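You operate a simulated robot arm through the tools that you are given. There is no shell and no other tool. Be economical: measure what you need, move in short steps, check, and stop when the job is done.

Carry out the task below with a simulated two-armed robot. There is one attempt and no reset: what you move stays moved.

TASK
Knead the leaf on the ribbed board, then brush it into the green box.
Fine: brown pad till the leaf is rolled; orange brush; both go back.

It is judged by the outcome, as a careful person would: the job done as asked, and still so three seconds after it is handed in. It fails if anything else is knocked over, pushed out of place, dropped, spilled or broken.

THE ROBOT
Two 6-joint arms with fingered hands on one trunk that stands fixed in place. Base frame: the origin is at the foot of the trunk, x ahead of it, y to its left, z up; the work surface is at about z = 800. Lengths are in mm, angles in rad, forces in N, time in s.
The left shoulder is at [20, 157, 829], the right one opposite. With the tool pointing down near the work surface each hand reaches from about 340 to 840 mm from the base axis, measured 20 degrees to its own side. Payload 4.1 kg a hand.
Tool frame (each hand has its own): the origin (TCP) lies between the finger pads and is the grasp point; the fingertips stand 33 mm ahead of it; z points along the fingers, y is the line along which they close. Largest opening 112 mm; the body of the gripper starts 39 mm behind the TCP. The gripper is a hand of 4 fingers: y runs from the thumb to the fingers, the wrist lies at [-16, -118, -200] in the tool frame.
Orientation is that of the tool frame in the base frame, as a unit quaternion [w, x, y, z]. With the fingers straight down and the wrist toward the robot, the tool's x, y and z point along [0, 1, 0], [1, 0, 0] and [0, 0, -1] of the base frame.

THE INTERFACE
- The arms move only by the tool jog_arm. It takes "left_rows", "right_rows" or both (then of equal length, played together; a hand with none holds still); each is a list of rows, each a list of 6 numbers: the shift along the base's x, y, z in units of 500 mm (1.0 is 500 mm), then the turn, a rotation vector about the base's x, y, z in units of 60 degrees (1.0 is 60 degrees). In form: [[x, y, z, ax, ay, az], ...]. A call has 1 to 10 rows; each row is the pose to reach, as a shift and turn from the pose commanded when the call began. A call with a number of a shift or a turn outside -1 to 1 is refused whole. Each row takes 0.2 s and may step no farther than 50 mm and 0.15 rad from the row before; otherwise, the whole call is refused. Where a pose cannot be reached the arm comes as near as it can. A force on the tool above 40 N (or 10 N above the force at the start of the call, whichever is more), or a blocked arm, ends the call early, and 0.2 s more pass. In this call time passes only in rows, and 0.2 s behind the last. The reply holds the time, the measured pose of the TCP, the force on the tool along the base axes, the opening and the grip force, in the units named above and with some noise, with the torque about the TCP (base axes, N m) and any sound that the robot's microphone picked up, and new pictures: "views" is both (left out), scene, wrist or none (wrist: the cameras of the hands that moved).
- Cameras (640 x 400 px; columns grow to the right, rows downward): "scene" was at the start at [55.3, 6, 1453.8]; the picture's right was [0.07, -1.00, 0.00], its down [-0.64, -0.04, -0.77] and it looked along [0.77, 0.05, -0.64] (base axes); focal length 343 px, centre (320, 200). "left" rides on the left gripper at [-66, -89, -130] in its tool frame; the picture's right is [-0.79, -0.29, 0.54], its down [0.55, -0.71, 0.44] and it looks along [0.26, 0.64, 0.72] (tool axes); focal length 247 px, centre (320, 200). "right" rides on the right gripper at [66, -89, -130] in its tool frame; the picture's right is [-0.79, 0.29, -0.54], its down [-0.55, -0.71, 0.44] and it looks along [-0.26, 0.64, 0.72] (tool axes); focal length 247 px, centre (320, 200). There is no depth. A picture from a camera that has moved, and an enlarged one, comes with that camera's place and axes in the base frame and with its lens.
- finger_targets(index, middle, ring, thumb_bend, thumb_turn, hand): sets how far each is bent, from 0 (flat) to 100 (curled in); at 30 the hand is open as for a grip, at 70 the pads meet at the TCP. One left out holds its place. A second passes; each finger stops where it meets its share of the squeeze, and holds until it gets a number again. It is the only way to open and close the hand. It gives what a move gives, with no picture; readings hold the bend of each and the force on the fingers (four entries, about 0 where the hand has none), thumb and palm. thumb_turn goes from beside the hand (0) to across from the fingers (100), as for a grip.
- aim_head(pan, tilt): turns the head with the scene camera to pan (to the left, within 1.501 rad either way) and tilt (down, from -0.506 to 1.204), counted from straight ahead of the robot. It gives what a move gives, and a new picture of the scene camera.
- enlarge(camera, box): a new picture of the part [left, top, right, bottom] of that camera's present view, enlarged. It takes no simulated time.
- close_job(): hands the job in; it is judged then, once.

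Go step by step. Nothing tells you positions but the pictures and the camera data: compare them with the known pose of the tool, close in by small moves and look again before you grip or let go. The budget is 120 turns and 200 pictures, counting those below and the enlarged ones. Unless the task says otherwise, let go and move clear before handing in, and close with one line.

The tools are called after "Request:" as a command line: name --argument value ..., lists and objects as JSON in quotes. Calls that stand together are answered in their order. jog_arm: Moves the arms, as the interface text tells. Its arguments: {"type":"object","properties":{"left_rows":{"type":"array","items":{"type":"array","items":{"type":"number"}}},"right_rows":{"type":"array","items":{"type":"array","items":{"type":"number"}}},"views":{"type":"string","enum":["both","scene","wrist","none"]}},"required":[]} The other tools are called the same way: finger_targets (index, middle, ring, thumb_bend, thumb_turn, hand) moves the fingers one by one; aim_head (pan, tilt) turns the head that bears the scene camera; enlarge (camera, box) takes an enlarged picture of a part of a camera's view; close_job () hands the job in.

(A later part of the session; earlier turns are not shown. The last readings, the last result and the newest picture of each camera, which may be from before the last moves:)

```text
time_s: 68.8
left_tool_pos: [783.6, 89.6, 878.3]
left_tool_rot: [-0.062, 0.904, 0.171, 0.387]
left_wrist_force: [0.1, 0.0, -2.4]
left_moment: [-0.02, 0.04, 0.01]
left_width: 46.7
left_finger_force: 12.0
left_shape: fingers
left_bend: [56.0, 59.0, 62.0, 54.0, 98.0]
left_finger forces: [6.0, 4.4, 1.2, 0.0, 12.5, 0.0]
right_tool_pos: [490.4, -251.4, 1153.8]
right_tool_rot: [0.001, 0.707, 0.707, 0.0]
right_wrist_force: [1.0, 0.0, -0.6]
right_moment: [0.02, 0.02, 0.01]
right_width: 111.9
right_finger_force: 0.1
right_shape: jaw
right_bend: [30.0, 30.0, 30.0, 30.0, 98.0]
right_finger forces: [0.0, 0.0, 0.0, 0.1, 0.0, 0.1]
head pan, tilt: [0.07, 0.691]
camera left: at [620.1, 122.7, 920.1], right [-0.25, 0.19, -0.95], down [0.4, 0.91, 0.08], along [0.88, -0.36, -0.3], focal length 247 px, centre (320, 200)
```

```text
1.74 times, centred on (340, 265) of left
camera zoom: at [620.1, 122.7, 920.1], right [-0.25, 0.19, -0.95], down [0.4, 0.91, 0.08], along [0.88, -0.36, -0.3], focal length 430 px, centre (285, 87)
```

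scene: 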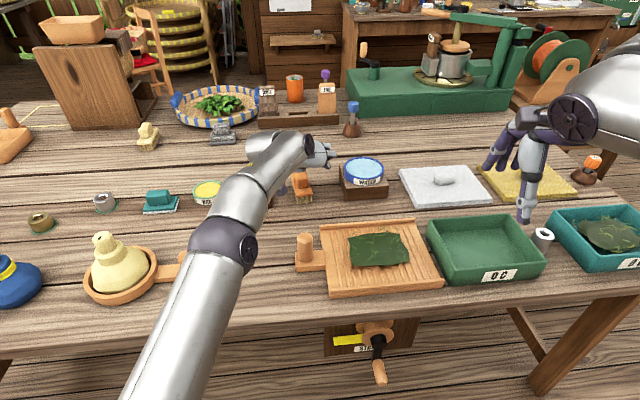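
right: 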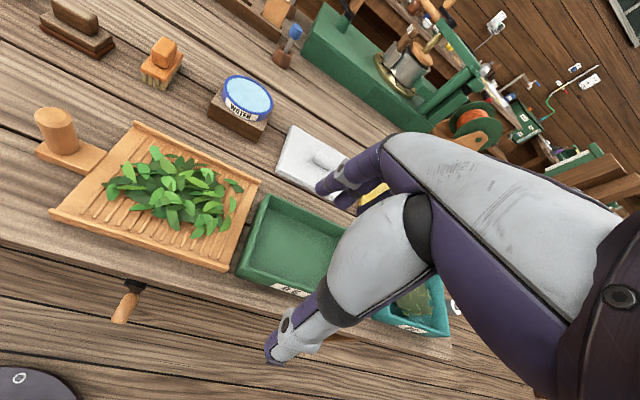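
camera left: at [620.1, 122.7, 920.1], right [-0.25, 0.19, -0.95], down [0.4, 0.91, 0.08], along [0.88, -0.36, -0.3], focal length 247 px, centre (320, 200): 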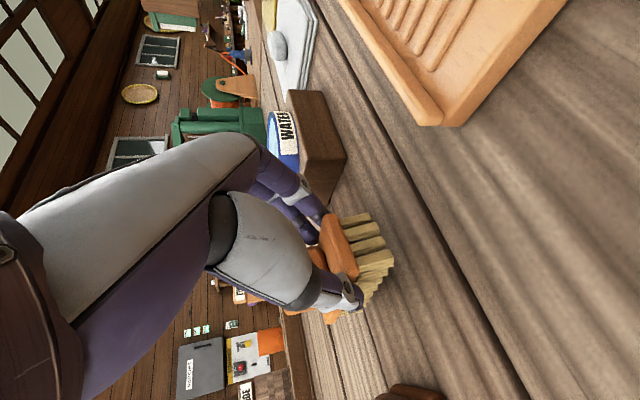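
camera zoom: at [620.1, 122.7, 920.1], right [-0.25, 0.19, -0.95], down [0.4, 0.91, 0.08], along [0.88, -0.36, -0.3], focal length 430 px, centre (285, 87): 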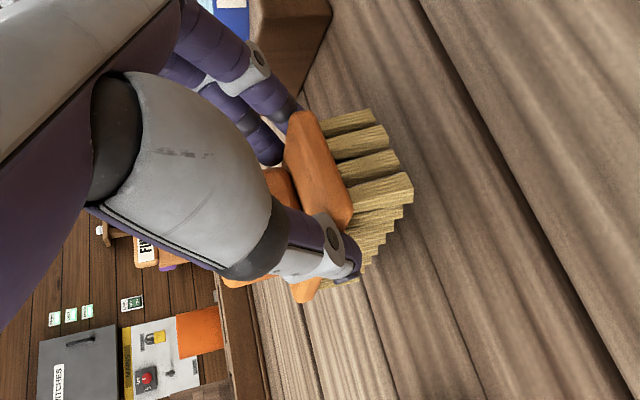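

The brush lifts level and secure (about 2 N), so I can brush with this grip. I'll carry it toward the left side of the board, high above the peg.

Request:
jog_arm --left_rows '[[0, 0, 0.08, 0, 0, 0], [-0.02, -0.03, 0.15, 0, 0, 0], [-0.08, -0.06, 0.17, 0, 0, 0], [-0.15, -0.09, 0.17, 0, 0, 0], [-0.22, -0.12, 0.17, 0, 0, 0], [-0.29, -0.15, 0.17, 0, 0, 0], [-0.35, -0.18, 0.17, 0, 0, 0]]' --views "both"

```text
time_s: 70.6
left_tool_pos: [631.2, 60.1, 945.4]
left_tool_rot: [-0.149, 0.914, 0.213, 0.312]
left_wrist_force: [0.8, 0.5, -1.7]
left_moment: [-0.02, 0.04, 0.02]
left_width: 46.6
left_finger_force: 11.4
left_shape: fingers
left_bend: [56.0, 62.0, 62.0, 55.0, 98.0]
left_finger forces: [7.7, 2.0, 1.6, 0.0, 11.2, 0.0]
left hand out of reach, approached as far as the arm can: row 3, 4, 5, 6
right_tool_pos: [490.7, -253.5, 1154.4]
right_tool_rot: [0.0, 0.708, 0.707, 0.001]
right_wrist_force: [0.8, -0.5, -0.8]
right_moment: [0.03, 0.05, 0.01]
right_width: 111.9
right_finger_force: 0.2
right_shape: jaw
right_bend: [30.0, 30.0, 30.0, 30.0, 98.0]
right_finger forces: [0.0, 0.1, 0.0, 0.1, 0.1, 0.1]
head pan, tilt: [0.07, 0.691]
stopped in row 7 (left hand): the arm was blocked; the commanded pose is now the measured one
camera left: at [474.2, 63.9, 1015.9], right [-0.43, 0.23, -0.87], down [0.27, 0.95, 0.12], along [0.86, -0.19, -0.48], focal length 247 px, centre (320, 200)
```

scene: 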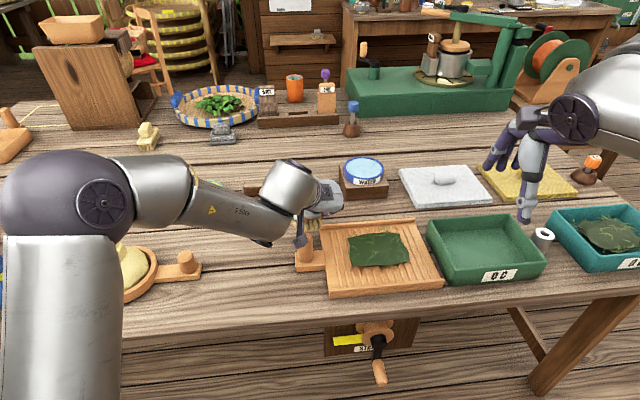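
left: 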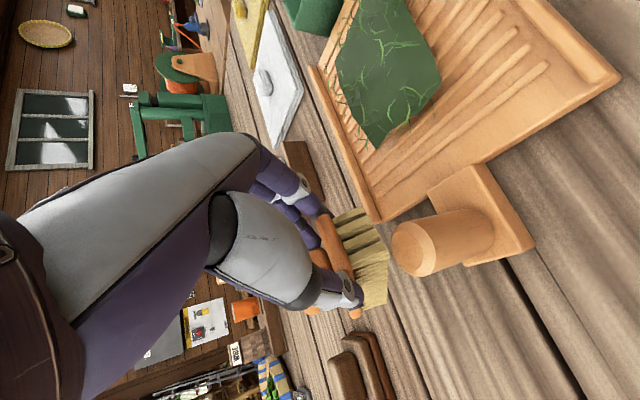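

The move stopped with "arm blocked" near the board's peg. I'll look closely before moving again.

Request:
enlarge --camera "scene" --box '[240, 170, 400, 290]'

Request:
enlarge --camera "right" --box '[0, 40, 300, 260]'

```text
3.33 times, centred on (320, 230) of scene
camera zoom: at [55.8, 5.7, 1453.8], right [0.07, -1.0, 0.0], down [-0.64, -0.04, -0.77], along [0.77, 0.05, -0.64], focal length 1143 px, centre (320, 100)
```

zoom: 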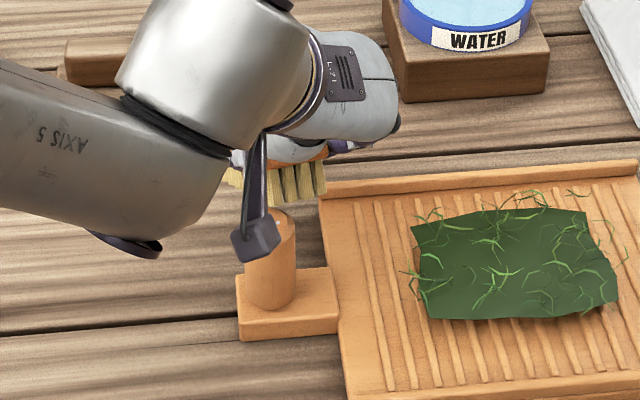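

```text
1.82 times, centred on (150, 150) of right
camera zoom: at [401.5, -187.8, 1284.0], right [0.29, -0.79, 0.54], down [-0.71, -0.55, -0.44], along [0.64, -0.26, -0.72], focal length 449 px, centre (629, 291)
```

zoom: 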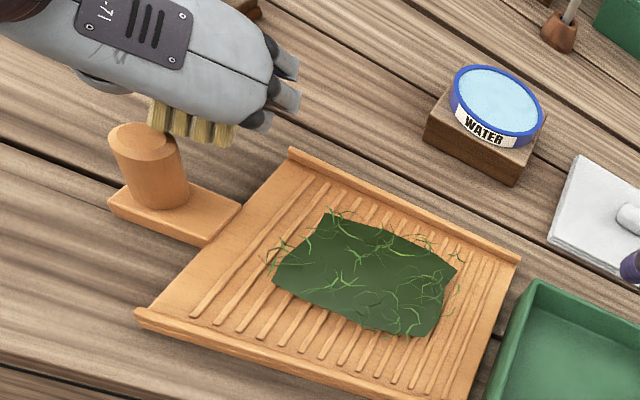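

Nothing is displaced: the board is where it was and the brush is just above the peg. I'll rise and move right toward the board, where the wrist should have more freedom.

Request:
jog_arm --left_rows '[[0, -0.01, 0.06, 0, 0, 0], [0, -0.07, 0.08, 0, 0, 0], [0, -0.14, 0.08, 0, 0, 0], [0, -0.2, 0.08, 0, 0, 0]]' --views "both"

```text
time_s: 71.6
left_tool_pos: [630.3, -39.0, 986.3]
left_tool_rot: [-0.149, 0.914, 0.213, 0.312]
left_wrist_force: [1.3, -0.3, -1.7]
left_moment: [-0.06, 0.04, 0.0]
left_width: 46.7
left_finger_force: 11.4
left_shape: fingers
left_bend: [56.0, 62.0, 62.0, 55.0, 98.0]
left_finger forces: [7.8, 2.1, 1.5, 0.0, 11.4, 0.0]
right_tool_pos: [490.2, -250.6, 1154.1]
right_tool_rot: [0.0, 0.707, 0.707, 0.0]
right_wrist_force: [-0.8, 0.0, 0.2]
right_moment: [-0.03, -0.01, 0.02]
right_width: 111.9
right_finger_force: 0.0
right_shape: jaw
right_bend: [30.0, 30.0, 30.0, 30.0, 98.0]
right_finger forces: [0.0, 0.0, 0.0, 0.0, 0.0, 0.1]
head pan, tilt: [0.07, 0.691]
camera left: at [474.4, -34.7, 1056.4], right [-0.43, 0.23, -0.87], down [0.27, 0.95, 0.12], along [0.86, -0.19, -0.47], focal length 247 px, centre (320, 200)
```

scene: 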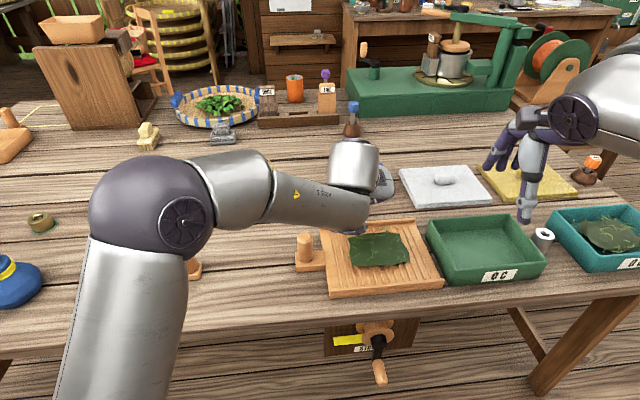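
left: 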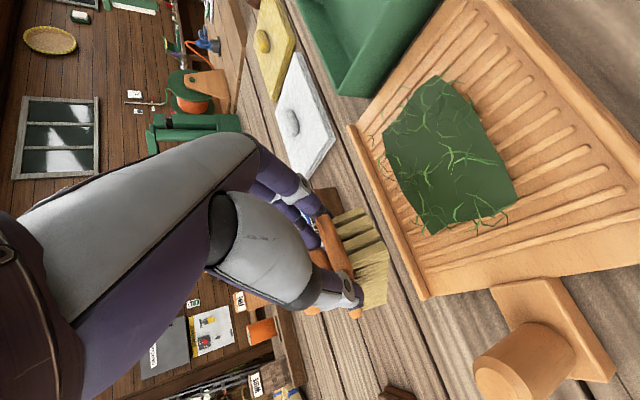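

Motion to the right is free here. I'll turn the hand so the brush lines up with the ribs and is level, and back up toward x 592.

Request:
jog_arm --left_rows '[[-0.02, 0, 0, -0.02, -0.04, -0.07], [-0.04, 0, 0, -0.04, -0.08, -0.14], [-0.06, 0.02, 0, -0.06, -0.12, -0.2], [-0.076, 0.04, 0, -0.07, -0.147, -0.248]]' --views "both"

```text
time_s: 72.6
left_tool_pos: [592.5, -24.2, 990.1]
left_tool_rot: [-0.062, 0.912, 0.118, 0.389]
left_wrist_force: [0.0, -0.2, -1.8]
left_moment: [0.0, 0.08, 0.01]
left_width: 46.3
left_finger_force: 10.8
left_shape: fingers
left_bend: [56.0, 62.0, 62.0, 55.0, 98.0]
left_finger forces: [7.5, 2.0, 1.6, 0.1, 11.1, 0.0]
left hand out of reach, approached as far as the arm can: row 4
right_tool_pos: [491.8, -252.5, 1154.0]
right_tool_rot: [0.0, 0.707, 0.708, -0.001]
right_wrist_force: [0.1, 0.0, -1.1]
right_moment: [-0.05, 0.04, -0.01]
right_width: 111.6
right_finger_force: 0.0
right_shape: jaw
right_bend: [30.0, 30.0, 30.0, 30.0, 98.0]
right_finger forces: [0.1, 0.0, 0.1, 0.0, 0.0, 0.1]
head pan, tilt: [0.07, 0.691]
camera left: at [434.2, 23.6, 1035.3], right [-0.23, 0.26, -0.94], down [0.49, 0.87, 0.11], along [0.84, -0.43, -0.33], focal length 247 px, centre (320, 200)
```

scene: 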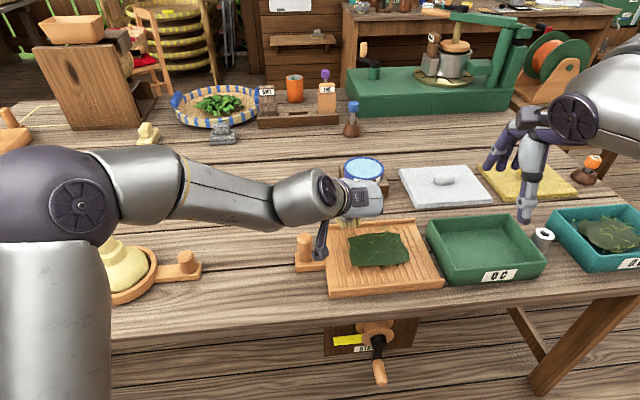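
left: 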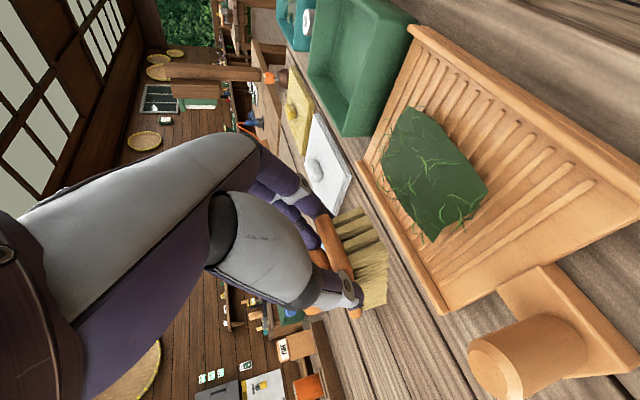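

I'll check from both side views that the brush is level and where it is relative to the leaf.

Request:
enlarge --camera "scene" --box '[280, 160, 480, 300]'

Request:
enlarge --camera "right" --box '[20, 40, 300, 270]'

```text
2.86 times, centred on (380, 230) of scene
camera zoom: at [55.5, 6.0, 1453.8], right [0.07, -1.0, 0.0], down [-0.64, -0.04, -0.77], along [0.77, 0.05, -0.64], focal length 979 px, centre (149, 114)
```

zoom: 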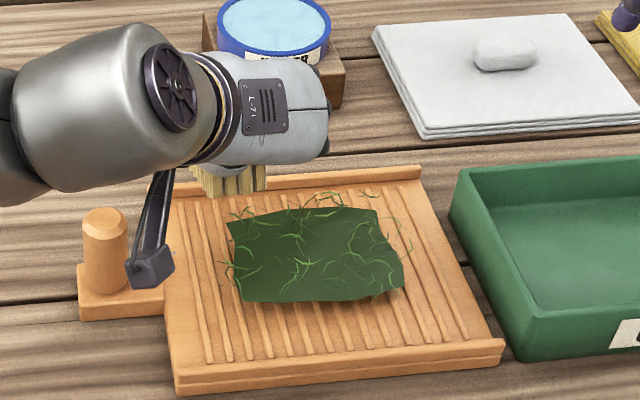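

```text
1.74 times, centred on (160, 155) of right
camera zoom: at [401.3, -187.4, 1283.8], right [0.29, -0.79, 0.54], down [-0.71, -0.55, -0.44], along [0.64, -0.26, -0.72], focal length 430 px, centre (598, 278)
```

zoom: 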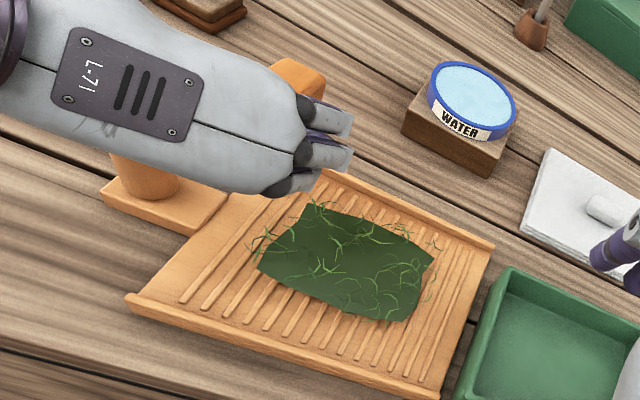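

The brush looks level. I'll move a little further left of the leaf's edge and start down.

Request:
jog_arm --left_rows '[[0, 0.02, -0.04, 0, 0, 0.05], [0, 0.04, -0.1, 0, 0, 0.1], [0, 0.06, -0.16, 0, 0, 0.1]]' --views "wrist"

Request:
enlarge --camera "scene" --box '[280, 160, 480, 300]'

```text
time_s: 73.4
left_tool_pos: [594.5, -8.1, 921.7]
left_tool_rot: [-0.088, 0.904, 0.165, 0.384]
left_wrist_force: [-0.3, -0.2, -0.8]
left_moment: [-0.03, 0.02, 0.01]
left_width: 46.7
left_finger_force: 11.2
left_shape: fingers
left_bend: [56.0, 62.0, 62.0, 55.0, 98.0]
left_finger forces: [7.5, 1.9, 1.7, 0.0, 11.1, 0.0]
left hand out of reach, approached as far as the arm can: row 3
right_tool_pos: [490.7, -252.1, 1155.3]
right_tool_rot: [0.0, 0.707, 0.707, 0.0]
right_wrist_force: [0.1, 0.0, -0.2]
right_moment: [0.05, -0.03, 0.01]
right_width: 112.2
right_finger_force: 0.1
right_shape: jaw
right_bend: [30.0, 30.0, 30.0, 30.0, 98.0]
right_finger forces: [0.0, 0.1, 0.0, 0.0, 0.0, 0.1]
head pan, tilt: [0.07, 0.691]
camera left: at [432.6, 20.7, 967.0], right [-0.26, 0.24, -0.94], down [0.39, 0.91, 0.12], along [0.88, -0.33, -0.33], focal length 247 px, centre (320, 200)
```

left: 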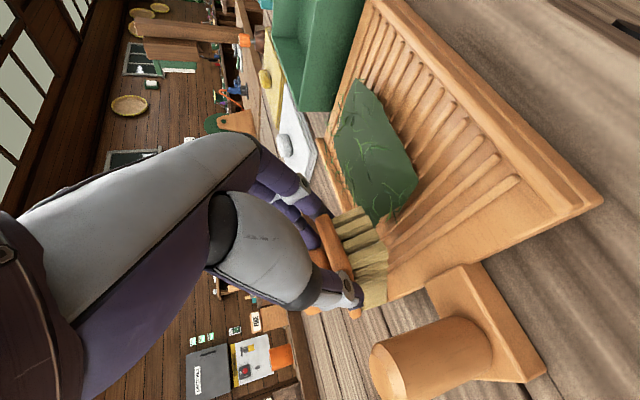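

```text
2.86 times, centred on (380, 230) of scene
camera zoom: at [55.1, 6.0, 1453.8], right [0.07, -1.0, 0.0], down [-0.64, -0.04, -0.77], along [0.77, 0.05, -0.64], focal length 979 px, centre (149, 114)
```

zoom: 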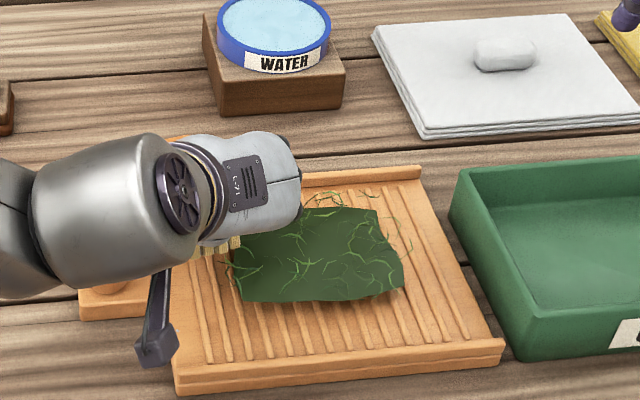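

The hand clears the peg. I'll lower the bristles to the board.

Request:
jog_arm --left_rows '[[0, 0, -0.04, 0, 0, 0], [0, 0, -0.08, 0, 0, 0], [0, 0, -0.09, 0, 0, 0], [0, 0, -0.098, 0, 0, 0], [0, 0, -0.104, 0, 0, 0]]' --views "wrist"

Request:
enlarge --camera "scene" --box '[280, 160, 480, 300]'

```text
time_s: 74.6
left_tool_pos: [595.7, -30.1, 883.9]
left_tool_rot: [-0.092, 0.904, 0.167, 0.383]
left_wrist_force: [-1.4, -1.0, 2.3]
left_moment: [0.0, -0.31, -0.03]
left_width: 46.4
left_finger_force: 16.5
left_shape: fingers
left_bend: [56.0, 62.0, 62.0, 55.0, 98.0]
left_finger forces: [5.9, 13.1, 2.5, 0.0, 12.1, 0.0]
left hand out of reach, approached as far as the arm can: row 1, 2, 3, 4, 5
right_tool_pos: [490.1, -252.6, 1155.6]
right_tool_rot: [0.0, 0.707, 0.707, 0.001]
right_wrist_force: [1.2, -0.5, 1.5]
right_moment: [0.0, -0.02, 0.0]
right_width: 111.9
right_finger_force: 0.0
right_shape: jaw
right_bend: [30.0, 30.0, 30.0, 30.0, 98.0]
right_finger forces: [0.0, 0.1, 0.0, 0.0, 0.1, 0.0]
head pan, tilt: [0.07, 0.691]
camera left: at [433.6, -2.0, 930.4], right [-0.27, 0.24, -0.93], down [0.38, 0.92, 0.13], along [0.88, -0.32, -0.33], focal length 247 px, centre (320, 200)
```

left: 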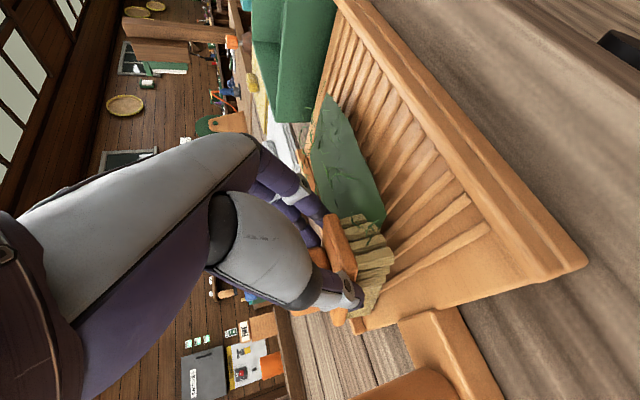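

```text
2.86 times, centred on (380, 230) of scene
camera zoom: at [55.0, 6.1, 1453.8], right [0.07, -1.0, 0.0], down [-0.64, -0.04, -0.77], along [0.77, 0.05, -0.64], focal length 979 px, centre (149, 114)
```

zoom: 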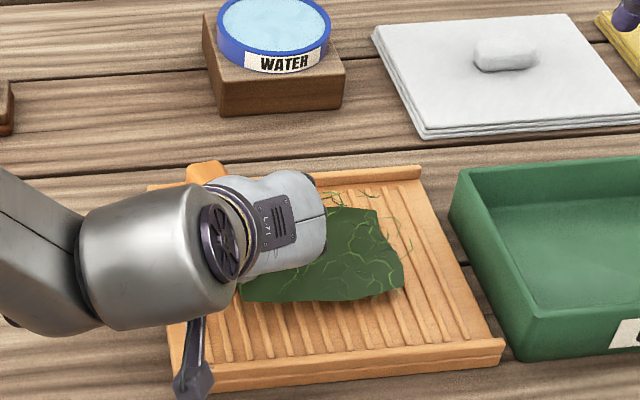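

The far end of the bristles is touching; the brush has drooped a bit in the grip. I'll pitch it level and make a first sweep toward the box.

Request:
jog_arm --left_rows '[[0, 0, 0, 0.02, -0.054, 0], [0, -0.01, -0.01, 0.039, -0.108, 0], [0.003, -0.05, -0.016, 0.039, -0.108, 0], [0.006, -0.09, -0.016, 0.039, -0.108, 0], [0.01, -0.13, -0.016, 0.039, -0.108, 0], [0.013, -0.17, -0.016, 0.039, -0.108, 0]]' --views "wrist"

Request:
enlarge --camera "scene" --box '[280, 160, 480, 300]'

Request:
enlarge --camera "right" --box '[20, 40, 300, 270]'

```text
time_s: 76.0
left_tool_pos: [601.4, -115.4, 877.3]
left_tool_rot: [-0.086, 0.879, 0.16, 0.44]
left_wrist_force: [-0.7, 0.4, -0.3]
left_moment: [0.0, -0.06, 0.04]
left_width: 46.3
left_finger_force: 12.5
left_shape: fingers
left_bend: [56.0, 62.0, 62.0, 55.0, 98.0]
left_finger forces: [7.4, 4.8, 1.7, 0.0, 11.3, 0.1]
left hand out of reach, approached as far as the arm can: row 1, 2, 3
right_tool_pos: [491.4, -251.9, 1155.3]
right_tool_rot: [0.001, 0.707, 0.708, 0.0]
right_wrist_force: [-1.0, 0.6, 0.0]
right_moment: [-0.01, 0.0, -0.02]
right_width: 111.8
right_finger_force: 0.0
right_shape: jaw
right_bend: [30.0, 30.0, 30.0, 30.0, 98.0]
right_finger forces: [0.1, 0.1, 0.0, 0.0, 0.1, 0.0]
head pan, tilt: [0.07, 0.691]
camera left: at [435.6, -84.6, 904.1], right [-0.14, 0.26, -0.95], down [0.38, 0.9, 0.19], along [0.91, -0.34, -0.23], focal length 247 px, centre (320, 200)
```

left: 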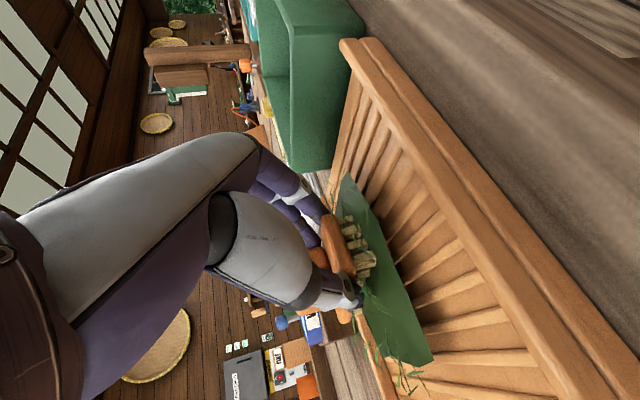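

```text
2.86 times, centred on (380, 230) of scene
camera zoom: at [55.2, 6.2, 1453.8], right [0.07, -1.0, 0.0], down [-0.64, -0.04, -0.77], along [0.77, 0.05, -0.64], focal length 979 px, centre (149, 114)
```

zoom: 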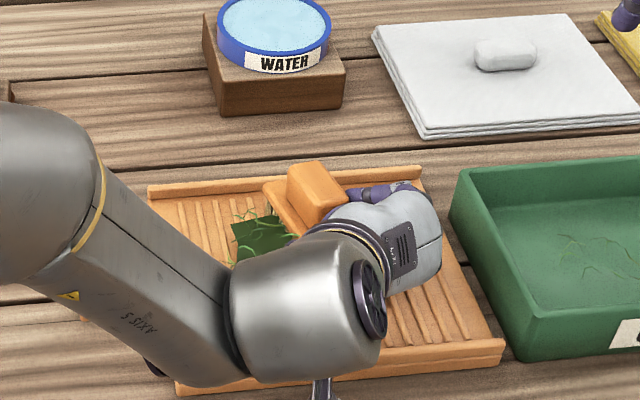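

```text
1.74 times, centred on (160, 155) of right
camera zoom: at [401.1, -187.2, 1283.9], right [0.29, -0.79, 0.54], down [-0.71, -0.55, -0.44], along [0.64, -0.26, -0.72], focal length 430 px, centre (598, 278)
```

zoom: 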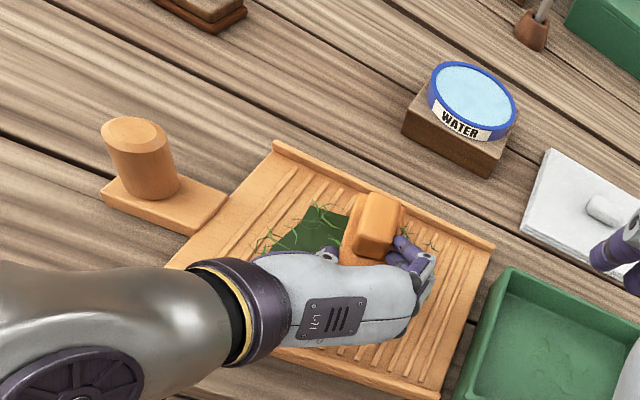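

Strands are already appearing in the green box, so brushing strokes do transfer the leaf. I'll finish this stroke with a little more contact, staying clear of the box wall.

Request:
jog_arm --left_rows '[[0.002, -0.03, -0.01, 0, 0, 0], [0.004, -0.07, -0.012, 0, 0, 0], [0.006, -0.11, -0.012, 0, 0, 0]]' --views "none"

Request:
enlarge --camera "scene" --box '[280, 160, 520, 300]'

```text
time_s: 76.8
left_tool_pos: [605.5, -170.7, 872.2]
left_tool_rot: [-0.087, 0.879, 0.159, 0.44]
left_wrist_force: [-0.9, 1.4, 0.6]
left_moment: [0.04, -0.2, 0.07]
left_width: 46.1
left_finger_force: 15.0
left_shape: fingers
left_bend: [56.0, 62.0, 62.0, 55.0, 98.0]
left_finger forces: [6.1, 9.9, 2.2, 0.0, 12.0, 0.0]
right_tool_pos: [490.3, -253.4, 1154.8]
right_tool_rot: [0.0, 0.707, 0.707, 0.0]
right_wrist_force: [0.2, -0.1, -0.1]
right_moment: [0.01, -0.01, 0.01]
right_width: 111.9
right_finger_force: 0.0
right_shape: jaw
right_bend: [30.0, 30.0, 30.0, 30.0, 98.0]
right_finger forces: [0.1, 0.1, 0.0, 0.0, 0.0, 0.0]
head pan, tilt: [0.07, 0.691]
```

```text
2.67 times, centred on (400, 230) of scene
camera zoom: at [55.2, 6.2, 1453.8], right [0.07, -1.0, 0.0], down [-0.64, -0.04, -0.77], along [0.77, 0.05, -0.64], focal length 914 px, centre (107, 120)
```

zoom: 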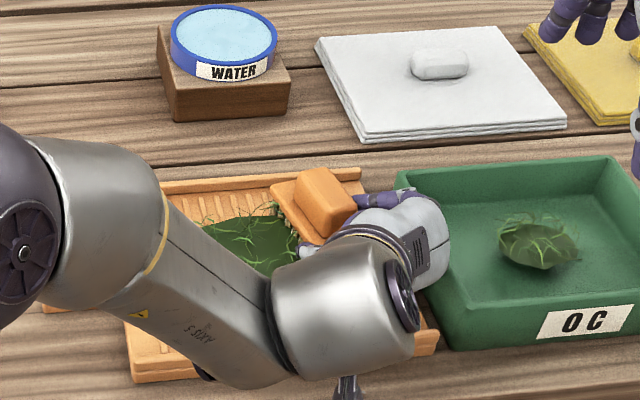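

The leaf is gathering in the box. I'll repeat the stroke: lift, return, lower, sweep.

Request:
jog_arm --left_rows '[[0, 0.01, 0.05, 0, 0, 0], [-0.004, 0.08, 0.06, 0, 0, 0], [-0.008, 0.16, 0.06, 0, 0, 0], [-0.012, 0.22, 0.05, 0, 0, 0], [-0.012, 0.22, 0.0, 0, 0, 0], [-0.01, 0.15, -0.002, 0, 0, 0], [-0.006, 0.08, -0.002, 0, 0, 0], [0, 0.01, -0.002, 0, 0, 0]]' --views "none"

Request:
enlarge --camera "scene" --box '[280, 160, 520, 300]'

```text
time_s: 78.6
left_tool_pos: [604.0, -165.3, 869.9]
left_tool_rot: [-0.087, 0.88, 0.16, 0.439]
left_wrist_force: [-0.5, 0.4, 2.5]
left_moment: [0.04, -0.17, 0.0]
left_width: 46.3
left_finger_force: 14.6
left_shape: fingers
left_bend: [56.0, 62.0, 62.0, 55.0, 98.0]
left_finger forces: [6.3, 9.9, 2.2, 0.0, 11.8, 0.0]
left hand out of reach, approached as far as the arm can: row 5
right_tool_pos: [491.3, -250.9, 1154.0]
right_tool_rot: [-0.001, 0.708, 0.707, 0.001]
right_wrist_force: [0.1, 0.6, 0.8]
right_moment: [-0.08, 0.0, -0.02]
right_width: 112.0
right_finger_force: 0.0
right_shape: jaw
right_bend: [30.0, 30.0, 30.0, 30.0, 98.0]
right_finger forces: [0.0, 0.1, 0.0, 0.0, 0.0, 0.1]
head pan, tilt: [0.07, 0.691]
```

```text
2.67 times, centred on (400, 230) of scene
camera zoom: at [55.2, 6.4, 1453.8], right [0.07, -1.0, 0.0], down [-0.64, -0.05, -0.77], along [0.77, 0.05, -0.64], focal length 914 px, centre (107, 120)
```

zoom: 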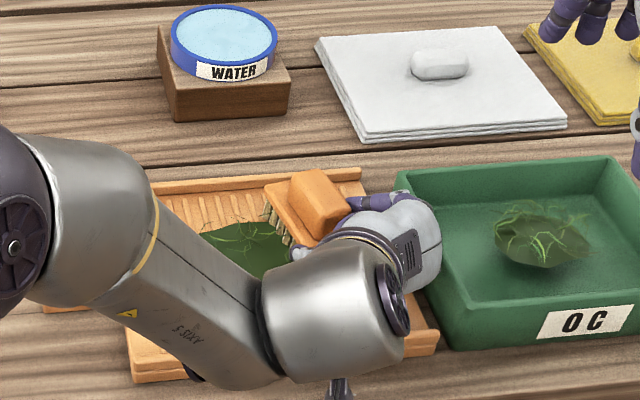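

It's progressing. I'll repeat the stroke.

Request:
jog_arm --left_rows '[[0, 0.01, 0.05, 0, 0, 0], [-0.004, 0.08, 0.06, 0, 0, 0], [-0.008, 0.16, 0.06, 0, 0, 0], [-0.012, 0.21, 0.05, 0, 0, 0], [-0.012, 0.21, 0.0, 0, 0, 0], [-0.01, 0.14, -0.002, 0, 0, 0], [-0.006, 0.07, -0.002, 0, 0, 0], [0, 0.0, -0.002, 0, 0, 0]]' --views "none"

Request:
enlarge --camera "scene" --box '[280, 160, 520, 300]'

```text
time_s: 80.4
left_tool_pos: [604.8, -166.6, 869.6]
left_tool_rot: [-0.087, 0.879, 0.158, 0.442]
left_wrist_force: [-3.2, 0.9, 6.3]
left_moment: [0.02, -0.24, 0.02]
left_width: 46.5
left_finger_force: 15.6
left_shape: fingers
left_bend: [56.0, 62.0, 62.0, 55.0, 98.0]
left_finger forces: [6.0, 10.9, 1.7, 0.1, 12.2, 0.1]
left hand out of reach, approached as far as the arm can: row 5
right_tool_pos: [490.9, -252.9, 1153.8]
right_tool_rot: [0.0, 0.707, 0.708, 0.0]
right_wrist_force: [-0.1, 0.6, 0.7]
right_moment: [-0.03, 0.03, 0.03]
right_width: 111.8
right_finger_force: 0.1
right_shape: jaw
right_bend: [30.0, 30.0, 30.0, 30.0, 98.0]
right_finger forces: [0.0, 0.1, 0.0, 0.0, 0.0, 0.1]
head pan, tilt: [0.07, 0.691]
```

```text
2.67 times, centred on (400, 230) of scene
camera zoom: at [55.1, 6.5, 1453.8], right [0.07, -1.0, 0.0], down [-0.64, -0.05, -0.77], along [0.77, 0.05, -0.64], focal length 914 px, centre (107, 120)
```

zoom: 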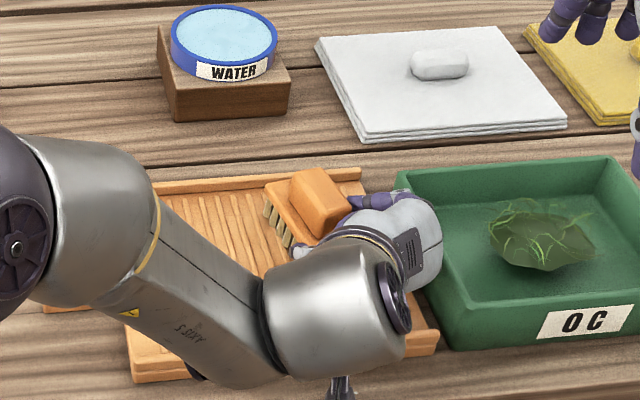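

The left part of the board is clean. I'll lift off and check the whole board.

Request:
jog_arm --left_rows '[[0, 0.01, 0.06, 0, 0, 0], [0, 0.04, 0.14, 0, 0, 0], [0, 0.1, 0.2, 0, 0, 0], [0, 0.16, 0.23, 0, 0, 0], [0, 0.22, 0.23, 0, 0, 0]]' --views "both"

Request:
enlarge --camera "right" --box '[20, 80, 340, 310]'

Request:
enlarge --camera "scene" --box '[280, 190, 560, 310]'

```text
time_s: 81.6
left_tool_pos: [605.6, -55.9, 984.2]
left_tool_rot: [-0.088, 0.88, 0.158, 0.44]
left_wrist_force: [-0.7, -0.3, -0.5]
left_moment: [0.0, 0.06, 0.0]
left_width: 46.4
left_finger_force: 11.4
left_shape: fingers
left_bend: [56.0, 62.0, 62.0, 55.0, 98.0]
left_finger forces: [7.6, 2.1, 1.6, 0.0, 10.8, 0.1]
right_tool_pos: [491.2, -253.0, 1153.7]
right_tool_rot: [0.0, 0.707, 0.708, 0.001]
right_wrist_force: [-0.4, -0.6, 0.5]
right_moment: [0.04, 0.0, 0.01]
right_width: 111.7
right_finger_force: 0.0
right_shape: jaw
right_bend: [30.0, 30.0, 30.0, 30.0, 98.0]
right_finger forces: [0.1, 0.0, 0.0, 0.1, 0.0, 0.0]
head pan, tilt: [0.07, 0.691]
camera left: at [438.5, -24.6, 1011.4], right [-0.14, 0.26, -0.95], down [0.38, 0.9, 0.19], along [0.91, -0.34, -0.23], focal length 247 px, centre (320, 200)
```

scene: 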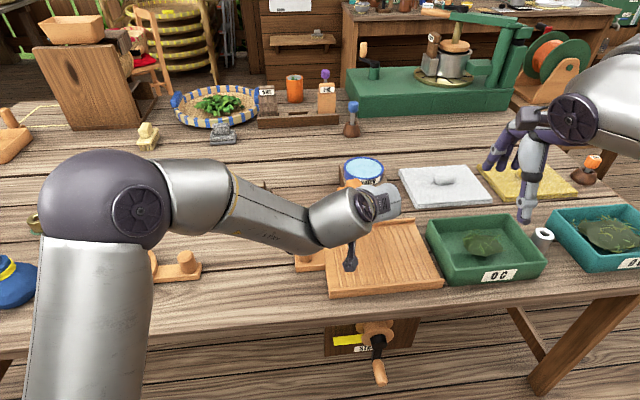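
left: 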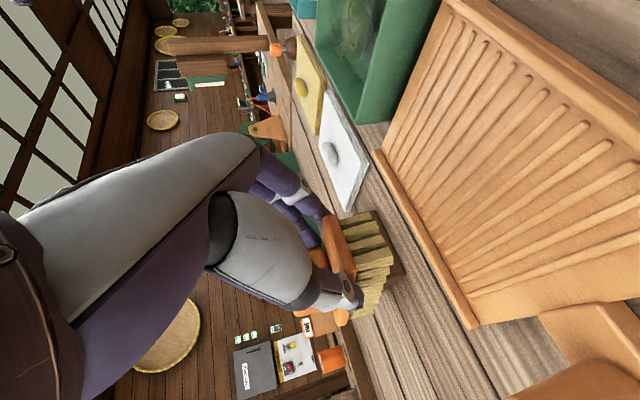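

```text
1.74 times, centred on (180, 195) of right
camera zoom: at [401.2, -187.8, 1283.8], right [0.29, -0.79, 0.54], down [-0.71, -0.55, -0.44], along [0.64, -0.26, -0.72], focal length 430 px, centre (564, 209)
```

zoom: 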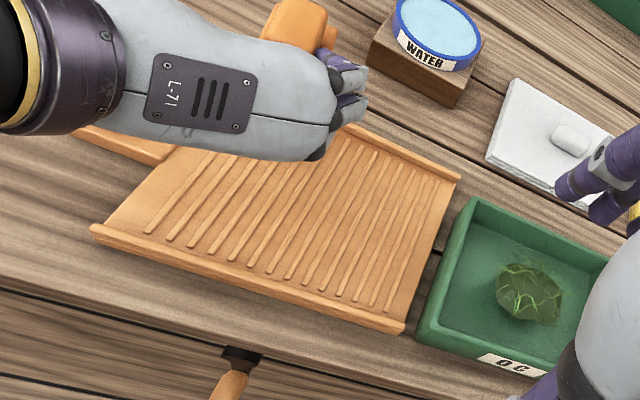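

```text
2.29 times, centred on (420, 250) of scene
camera zoom: at [55.4, 5.6, 1453.8], right [0.07, -1.0, 0.0], down [-0.64, -0.04, -0.77], along [0.77, 0.05, -0.64], focal length 784 px, centre (91, 86)
```

zoom: 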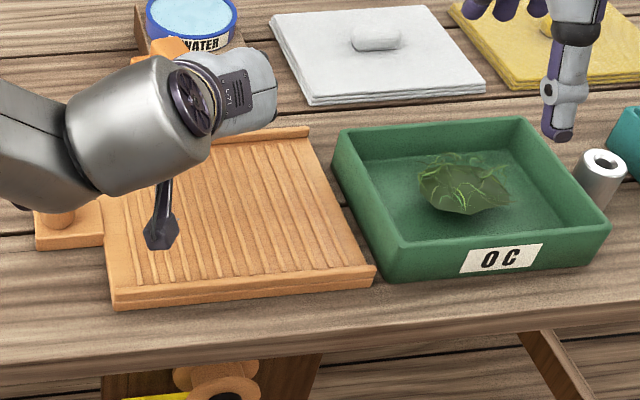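

The board is clean and the leaf is all in the green box. Now the brush goes back, retracing the path forward-left above the table.

Request:
jog_arm --left_rows '[[0.06, 0.03, -0.02, 0, 0, 0], [0.12, 0.07, -0.04, 0, 0, 0], [0.19, 0.11, -0.06, 0, 0, 0], [0.26, 0.16, -0.07, 0, 0, 0], [0.32, 0.21, -0.08, 0, 0, 0], [0.38, 0.26, -0.1, 0, 0, 0]]' --views "both"

```text
time_s: 83.0
left_tool_pos: [789.5, 52.1, 946.7]
left_tool_rot: [-0.097, 0.881, 0.161, 0.434]
left_wrist_force: [-0.2, 0.0, -1.4]
left_moment: [-0.02, 0.06, 0.02]
left_width: 46.2
left_finger_force: 10.8
left_shape: fingers
left_bend: [56.0, 62.0, 62.0, 55.0, 98.0]
left_finger forces: [7.3, 2.1, 1.7, 0.0, 10.4, 0.1]
left hand out of reach, approached as far as the arm can: row 4, 5, 6
right_tool_pos: [490.7, -252.4, 1154.8]
right_tool_rot: [0.0, 0.707, 0.707, 0.0]
right_wrist_force: [0.2, -0.8, 0.2]
right_moment: [0.0, -0.01, -0.01]
right_width: 111.9
right_finger_force: 0.2
right_shape: jaw
right_bend: [30.0, 30.0, 30.0, 30.0, 98.0]
right_finger forces: [0.0, 0.1, 0.1, 0.1, 0.0, 0.1]
head pan, tilt: [0.07, 0.691]
camera left: at [622.0, 81.4, 977.1], right [-0.16, 0.28, -0.95], down [0.37, 0.91, 0.2], along [0.91, -0.32, -0.25], focal length 247 px, centre (320, 200)
```

scene: 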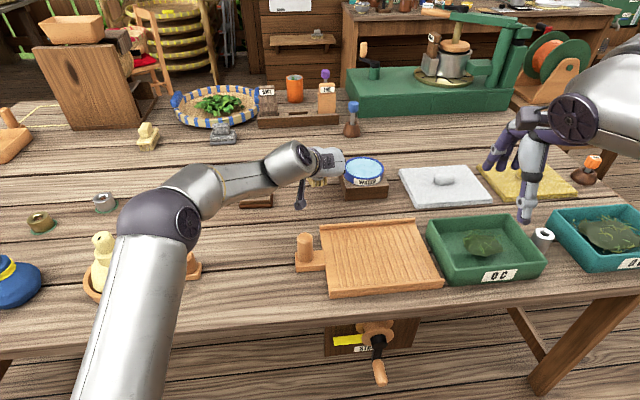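
left: 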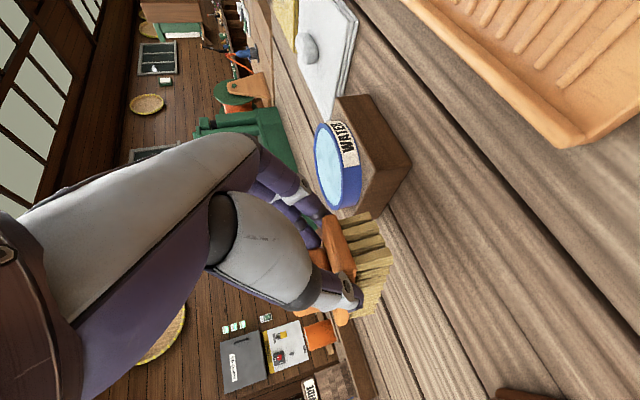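

I'll move left and lower toward the brush's spot.

Request:
jog_arm --left_rows '[[0, 0.04, -0.02, 0, 0, 0], [0.02, 0.08, -0.05, 0, 0, 0], [0.05, 0.1, -0.09, 0, 0, 0], [0.07, 0.1, -0.12, 0, 0, 0]]' --views "wrist"

Request:
enlarge --camera "scene" --box '[240, 120, 370, 220]'

```text
time_s: 84.0
left_tool_pos: [825.3, 79.2, 947.0]
left_tool_rot: [-0.085, 0.878, 0.158, 0.443]
left_wrist_force: [0.2, 0.5, -0.1]
left_moment: [-0.04, 0.1, 0.01]
left_width: 46.4
left_finger_force: 11.1
left_shape: fingers
left_bend: [56.0, 62.0, 62.0, 55.0, 98.0]
left_finger forces: [7.1, 2.5, 1.8, 0.0, 10.5, 0.0]
left hand out of reach, approached as far as the arm can: row 1, 2, 3, 4
right_tool_pos: [490.7, -253.2, 1154.9]
right_tool_rot: [0.001, 0.708, 0.706, 0.001]
right_wrist_force: [-1.1, -0.4, 0.3]
right_moment: [0.05, -0.04, -0.01]
right_width: 111.6
right_finger_force: 0.1
right_shape: jaw
right_bend: [30.0, 30.0, 30.0, 30.0, 98.0]
right_finger forces: [0.0, 0.1, 0.0, 0.0, 0.1, 0.0]
head pan, tilt: [0.07, 0.691]
camera left: at [659.0, 111.2, 971.8], right [-0.14, 0.26, -0.95], down [0.39, 0.9, 0.19], along [0.91, -0.34, -0.23], focal length 247 px, centre (320, 200)
```

left: 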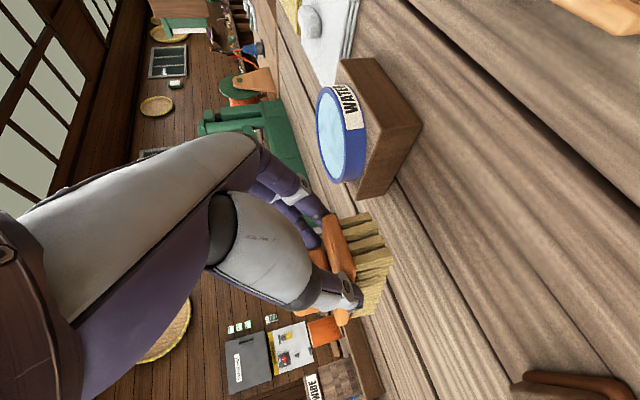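

```text
4.00 times, centred on (305, 170) of scene
camera zoom: at [54.6, 5.8, 1453.8], right [0.07, -1.0, 0.0], down [-0.64, -0.04, -0.77], along [0.77, 0.05, -0.64], focal length 1371 px, centre (380, 320)
```

zoom: 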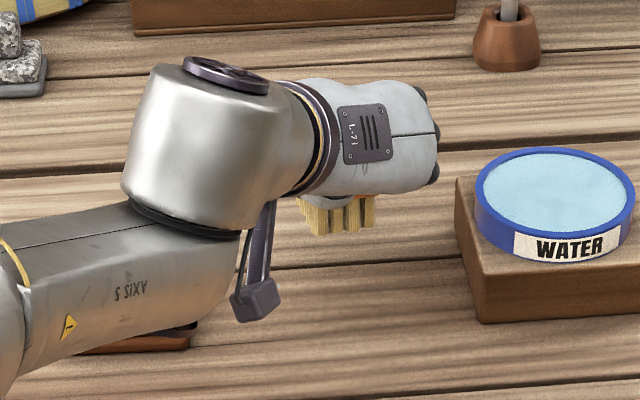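

The wrist is in a different configuration from the one I picked up with, and its forearm is low over the pad. I'll back up to the earlier waypoint (728,136,1013) rather than force it.

Request:
jog_arm --left_rows '[[-0.03, 0.0, 0.06, 0, 0, 0], [-0.08, 0.03, 0.1, 0.01, 0.03, 0.04], [-0.14, 0.07, 0.12, 0.02, 0.06, 0.08], [-0.19, 0.11, 0.13, -0.01, 0.12, 0.14], [-0.194, 0.114, 0.132, -0.04, 0.19, 0.19]]' --views "scene"

```text
time_s: 85.2
left_tool_pos: [727.4, 136.5, 1009.7]
left_tool_rot: [-0.128, 0.9, 0.245, 0.337]
left_wrist_force: [0.6, 0.4, -1.2]
left_moment: [-0.06, 0.03, 0.04]
left_width: 46.2
left_finger_force: 10.9
left_shape: fingers
left_bend: [56.0, 62.0, 62.0, 55.0, 98.0]
left_finger forces: [7.1, 2.0, 1.6, 0.0, 10.3, 0.0]
right_tool_pos: [491.0, -252.0, 1154.5]
right_tool_rot: [0.0, 0.707, 0.707, 0.0]
right_wrist_force: [-0.7, -0.4, -0.2]
right_moment: [0.0, -0.01, 0.0]
right_width: 111.6
right_finger_force: 0.0
right_shape: jaw
right_bend: [30.0, 30.0, 30.0, 30.0, 98.0]
right_finger forces: [0.1, 0.0, 0.0, 0.1, 0.0, 0.1]
head pan, tilt: [0.07, 0.691]
```

scene: 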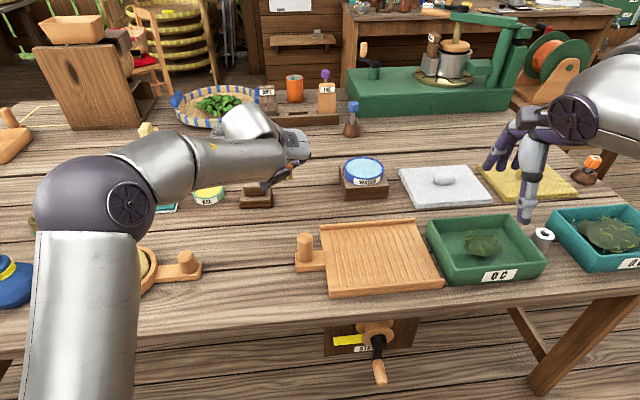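

The arm is now in the same posture as before the pickup, so I'll repeat the approach path that worked.

Request:
jog_arm --left_rows '[[0.04, -0.02, -0.03, -0.005, -0.017, -0.036], [0.08, -0.04, -0.06, -0.01, -0.034, -0.072], [0.12, -0.06, -0.09, -0.015, -0.051, -0.108], [0.16, -0.07, -0.12, -0.02, -0.068, -0.144], [0.205, -0.075, -0.155, -0.026, -0.086, -0.181]]' --views "both"

```text
time_s: 86.4
left_tool_pos: [829.3, 100.5, 934.0]
left_tool_rot: [-0.07, 0.905, 0.168, 0.385]
left_wrist_force: [-0.3, 0.8, 0.0]
left_moment: [-0.02, 0.06, -0.01]
left_width: 46.4
left_finger_force: 11.1
left_shape: fingers
left_bend: [56.0, 62.0, 62.0, 55.0, 98.0]
left_finger forces: [7.1, 2.2, 1.6, 0.1, 10.3, 0.0]
right_tool_pos: [489.4, -252.3, 1153.5]
right_tool_rot: [0.0, 0.707, 0.707, 0.0]
right_wrist_force: [0.2, 0.1, 0.2]
right_moment: [-0.02, -0.03, 0.0]
right_width: 111.7
right_finger_force: 0.1
right_shape: jaw
right_bend: [30.0, 30.0, 30.0, 30.0, 98.0]
right_finger forces: [0.1, 0.0, 0.0, 0.1, 0.0, 0.0]
head pan, tilt: [0.07, 0.691]
camera left: at [666.0, 131.7, 977.4], right [-0.25, 0.21, -0.94], down [0.4, 0.91, 0.09], along [0.88, -0.35, -0.31], focal length 247 px, centre (320, 200)
```

scene: 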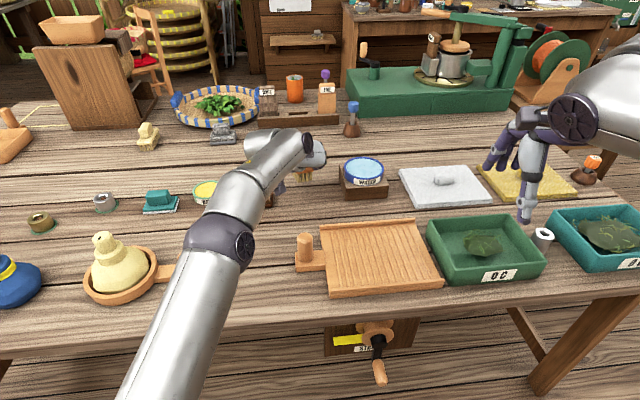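
left: 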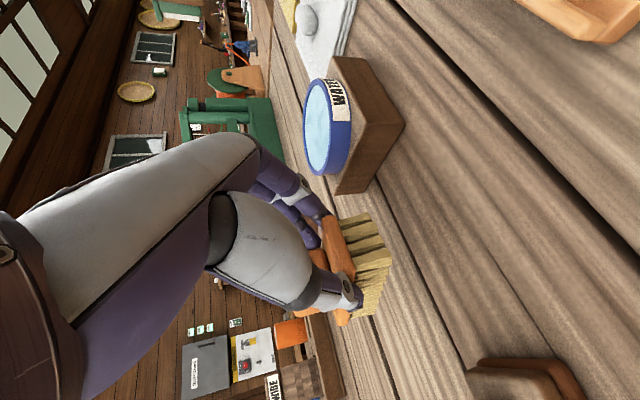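

I'm directly above the pickup pose with the same orientation, so I'll descend.

Request:
jog_arm --left_rows '[[0, 0, -0.04, 0, 0, 0], [0, 0.002, -0.08, 0, 0, 0], [0, 0.003, -0.115, 0, 0, 0]]' --views "wrist"

Request:
enlarge --camera "scene" --box '[240, 120, 370, 220]'

```text
time_s: 87.2
left_tool_pos: [829.4, 102.2, 873.6]
left_tool_rot: [-0.071, 0.905, 0.168, 0.384]
left_wrist_force: [0.0, -0.2, -0.9]
left_moment: [-0.03, 0.06, -0.04]
left_width: 45.9
left_finger_force: 10.5
left_shape: fingers
left_bend: [56.0, 62.0, 62.0, 55.0, 98.0]
left_finger forces: [7.0, 2.0, 1.8, 0.0, 10.5, 0.0]
right_tool_pos: [490.6, -251.4, 1154.7]
right_tool_rot: [0.0, 0.707, 0.707, 0.0]
right_wrist_force: [0.0, -0.1, 0.5]
right_moment: [-0.01, -0.03, 0.03]
right_width: 111.8
right_finger_force: 0.0
right_shape: jaw
right_bend: [30.0, 30.0, 30.0, 30.0, 98.0]
right_finger forces: [0.0, 0.0, 0.0, 0.1, 0.0, 0.0]
head pan, tilt: [0.07, 0.691]
camera left: at [666.8, 133.5, 916.7], right [-0.26, 0.21, -0.94], down [0.39, 0.91, 0.09], along [0.88, -0.35, -0.32], focal length 247 px, centre (320, 200)
```

left: 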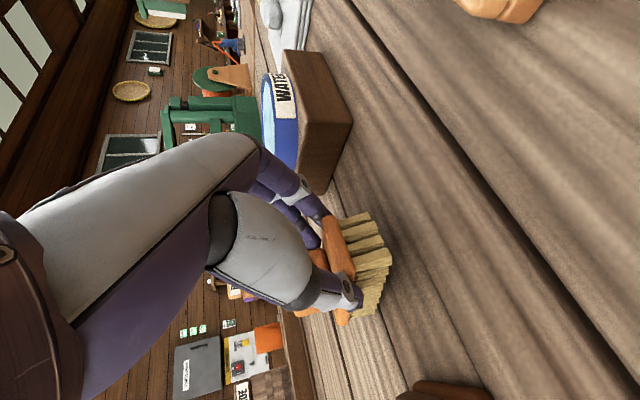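

```text
4.00 times, centred on (305, 170) of scene
camera zoom: at [55.2, 6.0, 1453.8], right [0.07, -1.0, 0.0], down [-0.64, -0.04, -0.77], along [0.77, 0.05, -0.64], focal length 1371 px, centre (380, 320)
```

zoom: 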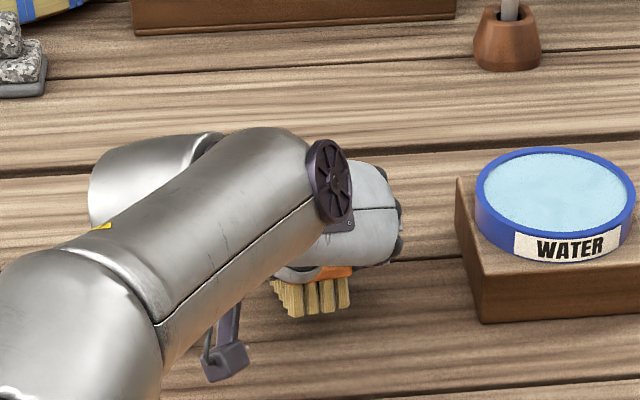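

The bristles line up with the original picture almost exactly. I'll lower the last 20 mm gently.

Request:
jog_arm --left_rows '[[0, 0, -0.012, 0, 0, 0], [0, 0, -0.024, 0, 0, 0], [0, 0, -0.034, 0, 0, 0], [0, 0, -0.042, 0, 0, 0]]' --views "none"

Request:
enlarge --camera "scene" --box '[240, 120, 370, 220]'

```text
time_s: 88.2
left_tool_pos: [830.5, 102.5, 856.5]
left_tool_rot: [-0.071, 0.904, 0.171, 0.387]
left_wrist_force: [-2.9, -1.0, 11.6]
left_moment: [-0.04, -0.57, 0.01]
left_width: 46.1
left_finger_force: 19.9
left_shape: fingers
left_bend: [57.0, 62.0, 62.0, 55.0, 98.0]
left_finger forces: [5.6, 19.9, 1.9, 0.0, 12.5, 0.1]
right_tool_pos: [489.1, -253.0, 1154.5]
right_tool_rot: [0.0, 0.707, 0.707, 0.0]
right_wrist_force: [0.5, -0.2, 0.4]
right_moment: [0.0, -0.01, 0.01]
right_width: 111.7
right_finger_force: 0.0
right_shape: jaw
right_bend: [30.0, 30.0, 30.0, 30.0, 98.0]
right_finger forces: [0.0, 0.1, 0.0, 0.1, 0.1, 0.0]
head pan, tilt: [0.07, 0.691]
```

```text
4.00 times, centred on (305, 170) of scene
camera zoom: at [54.7, 5.9, 1453.8], right [0.07, -1.0, 0.0], down [-0.64, -0.04, -0.77], along [0.77, 0.05, -0.64], focal length 1371 px, centre (380, 320)
```

zoom: 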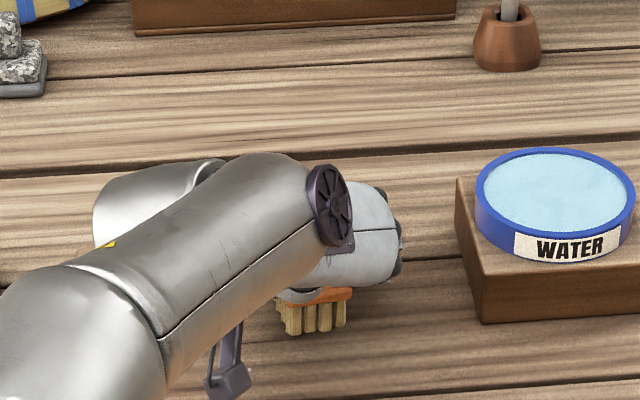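

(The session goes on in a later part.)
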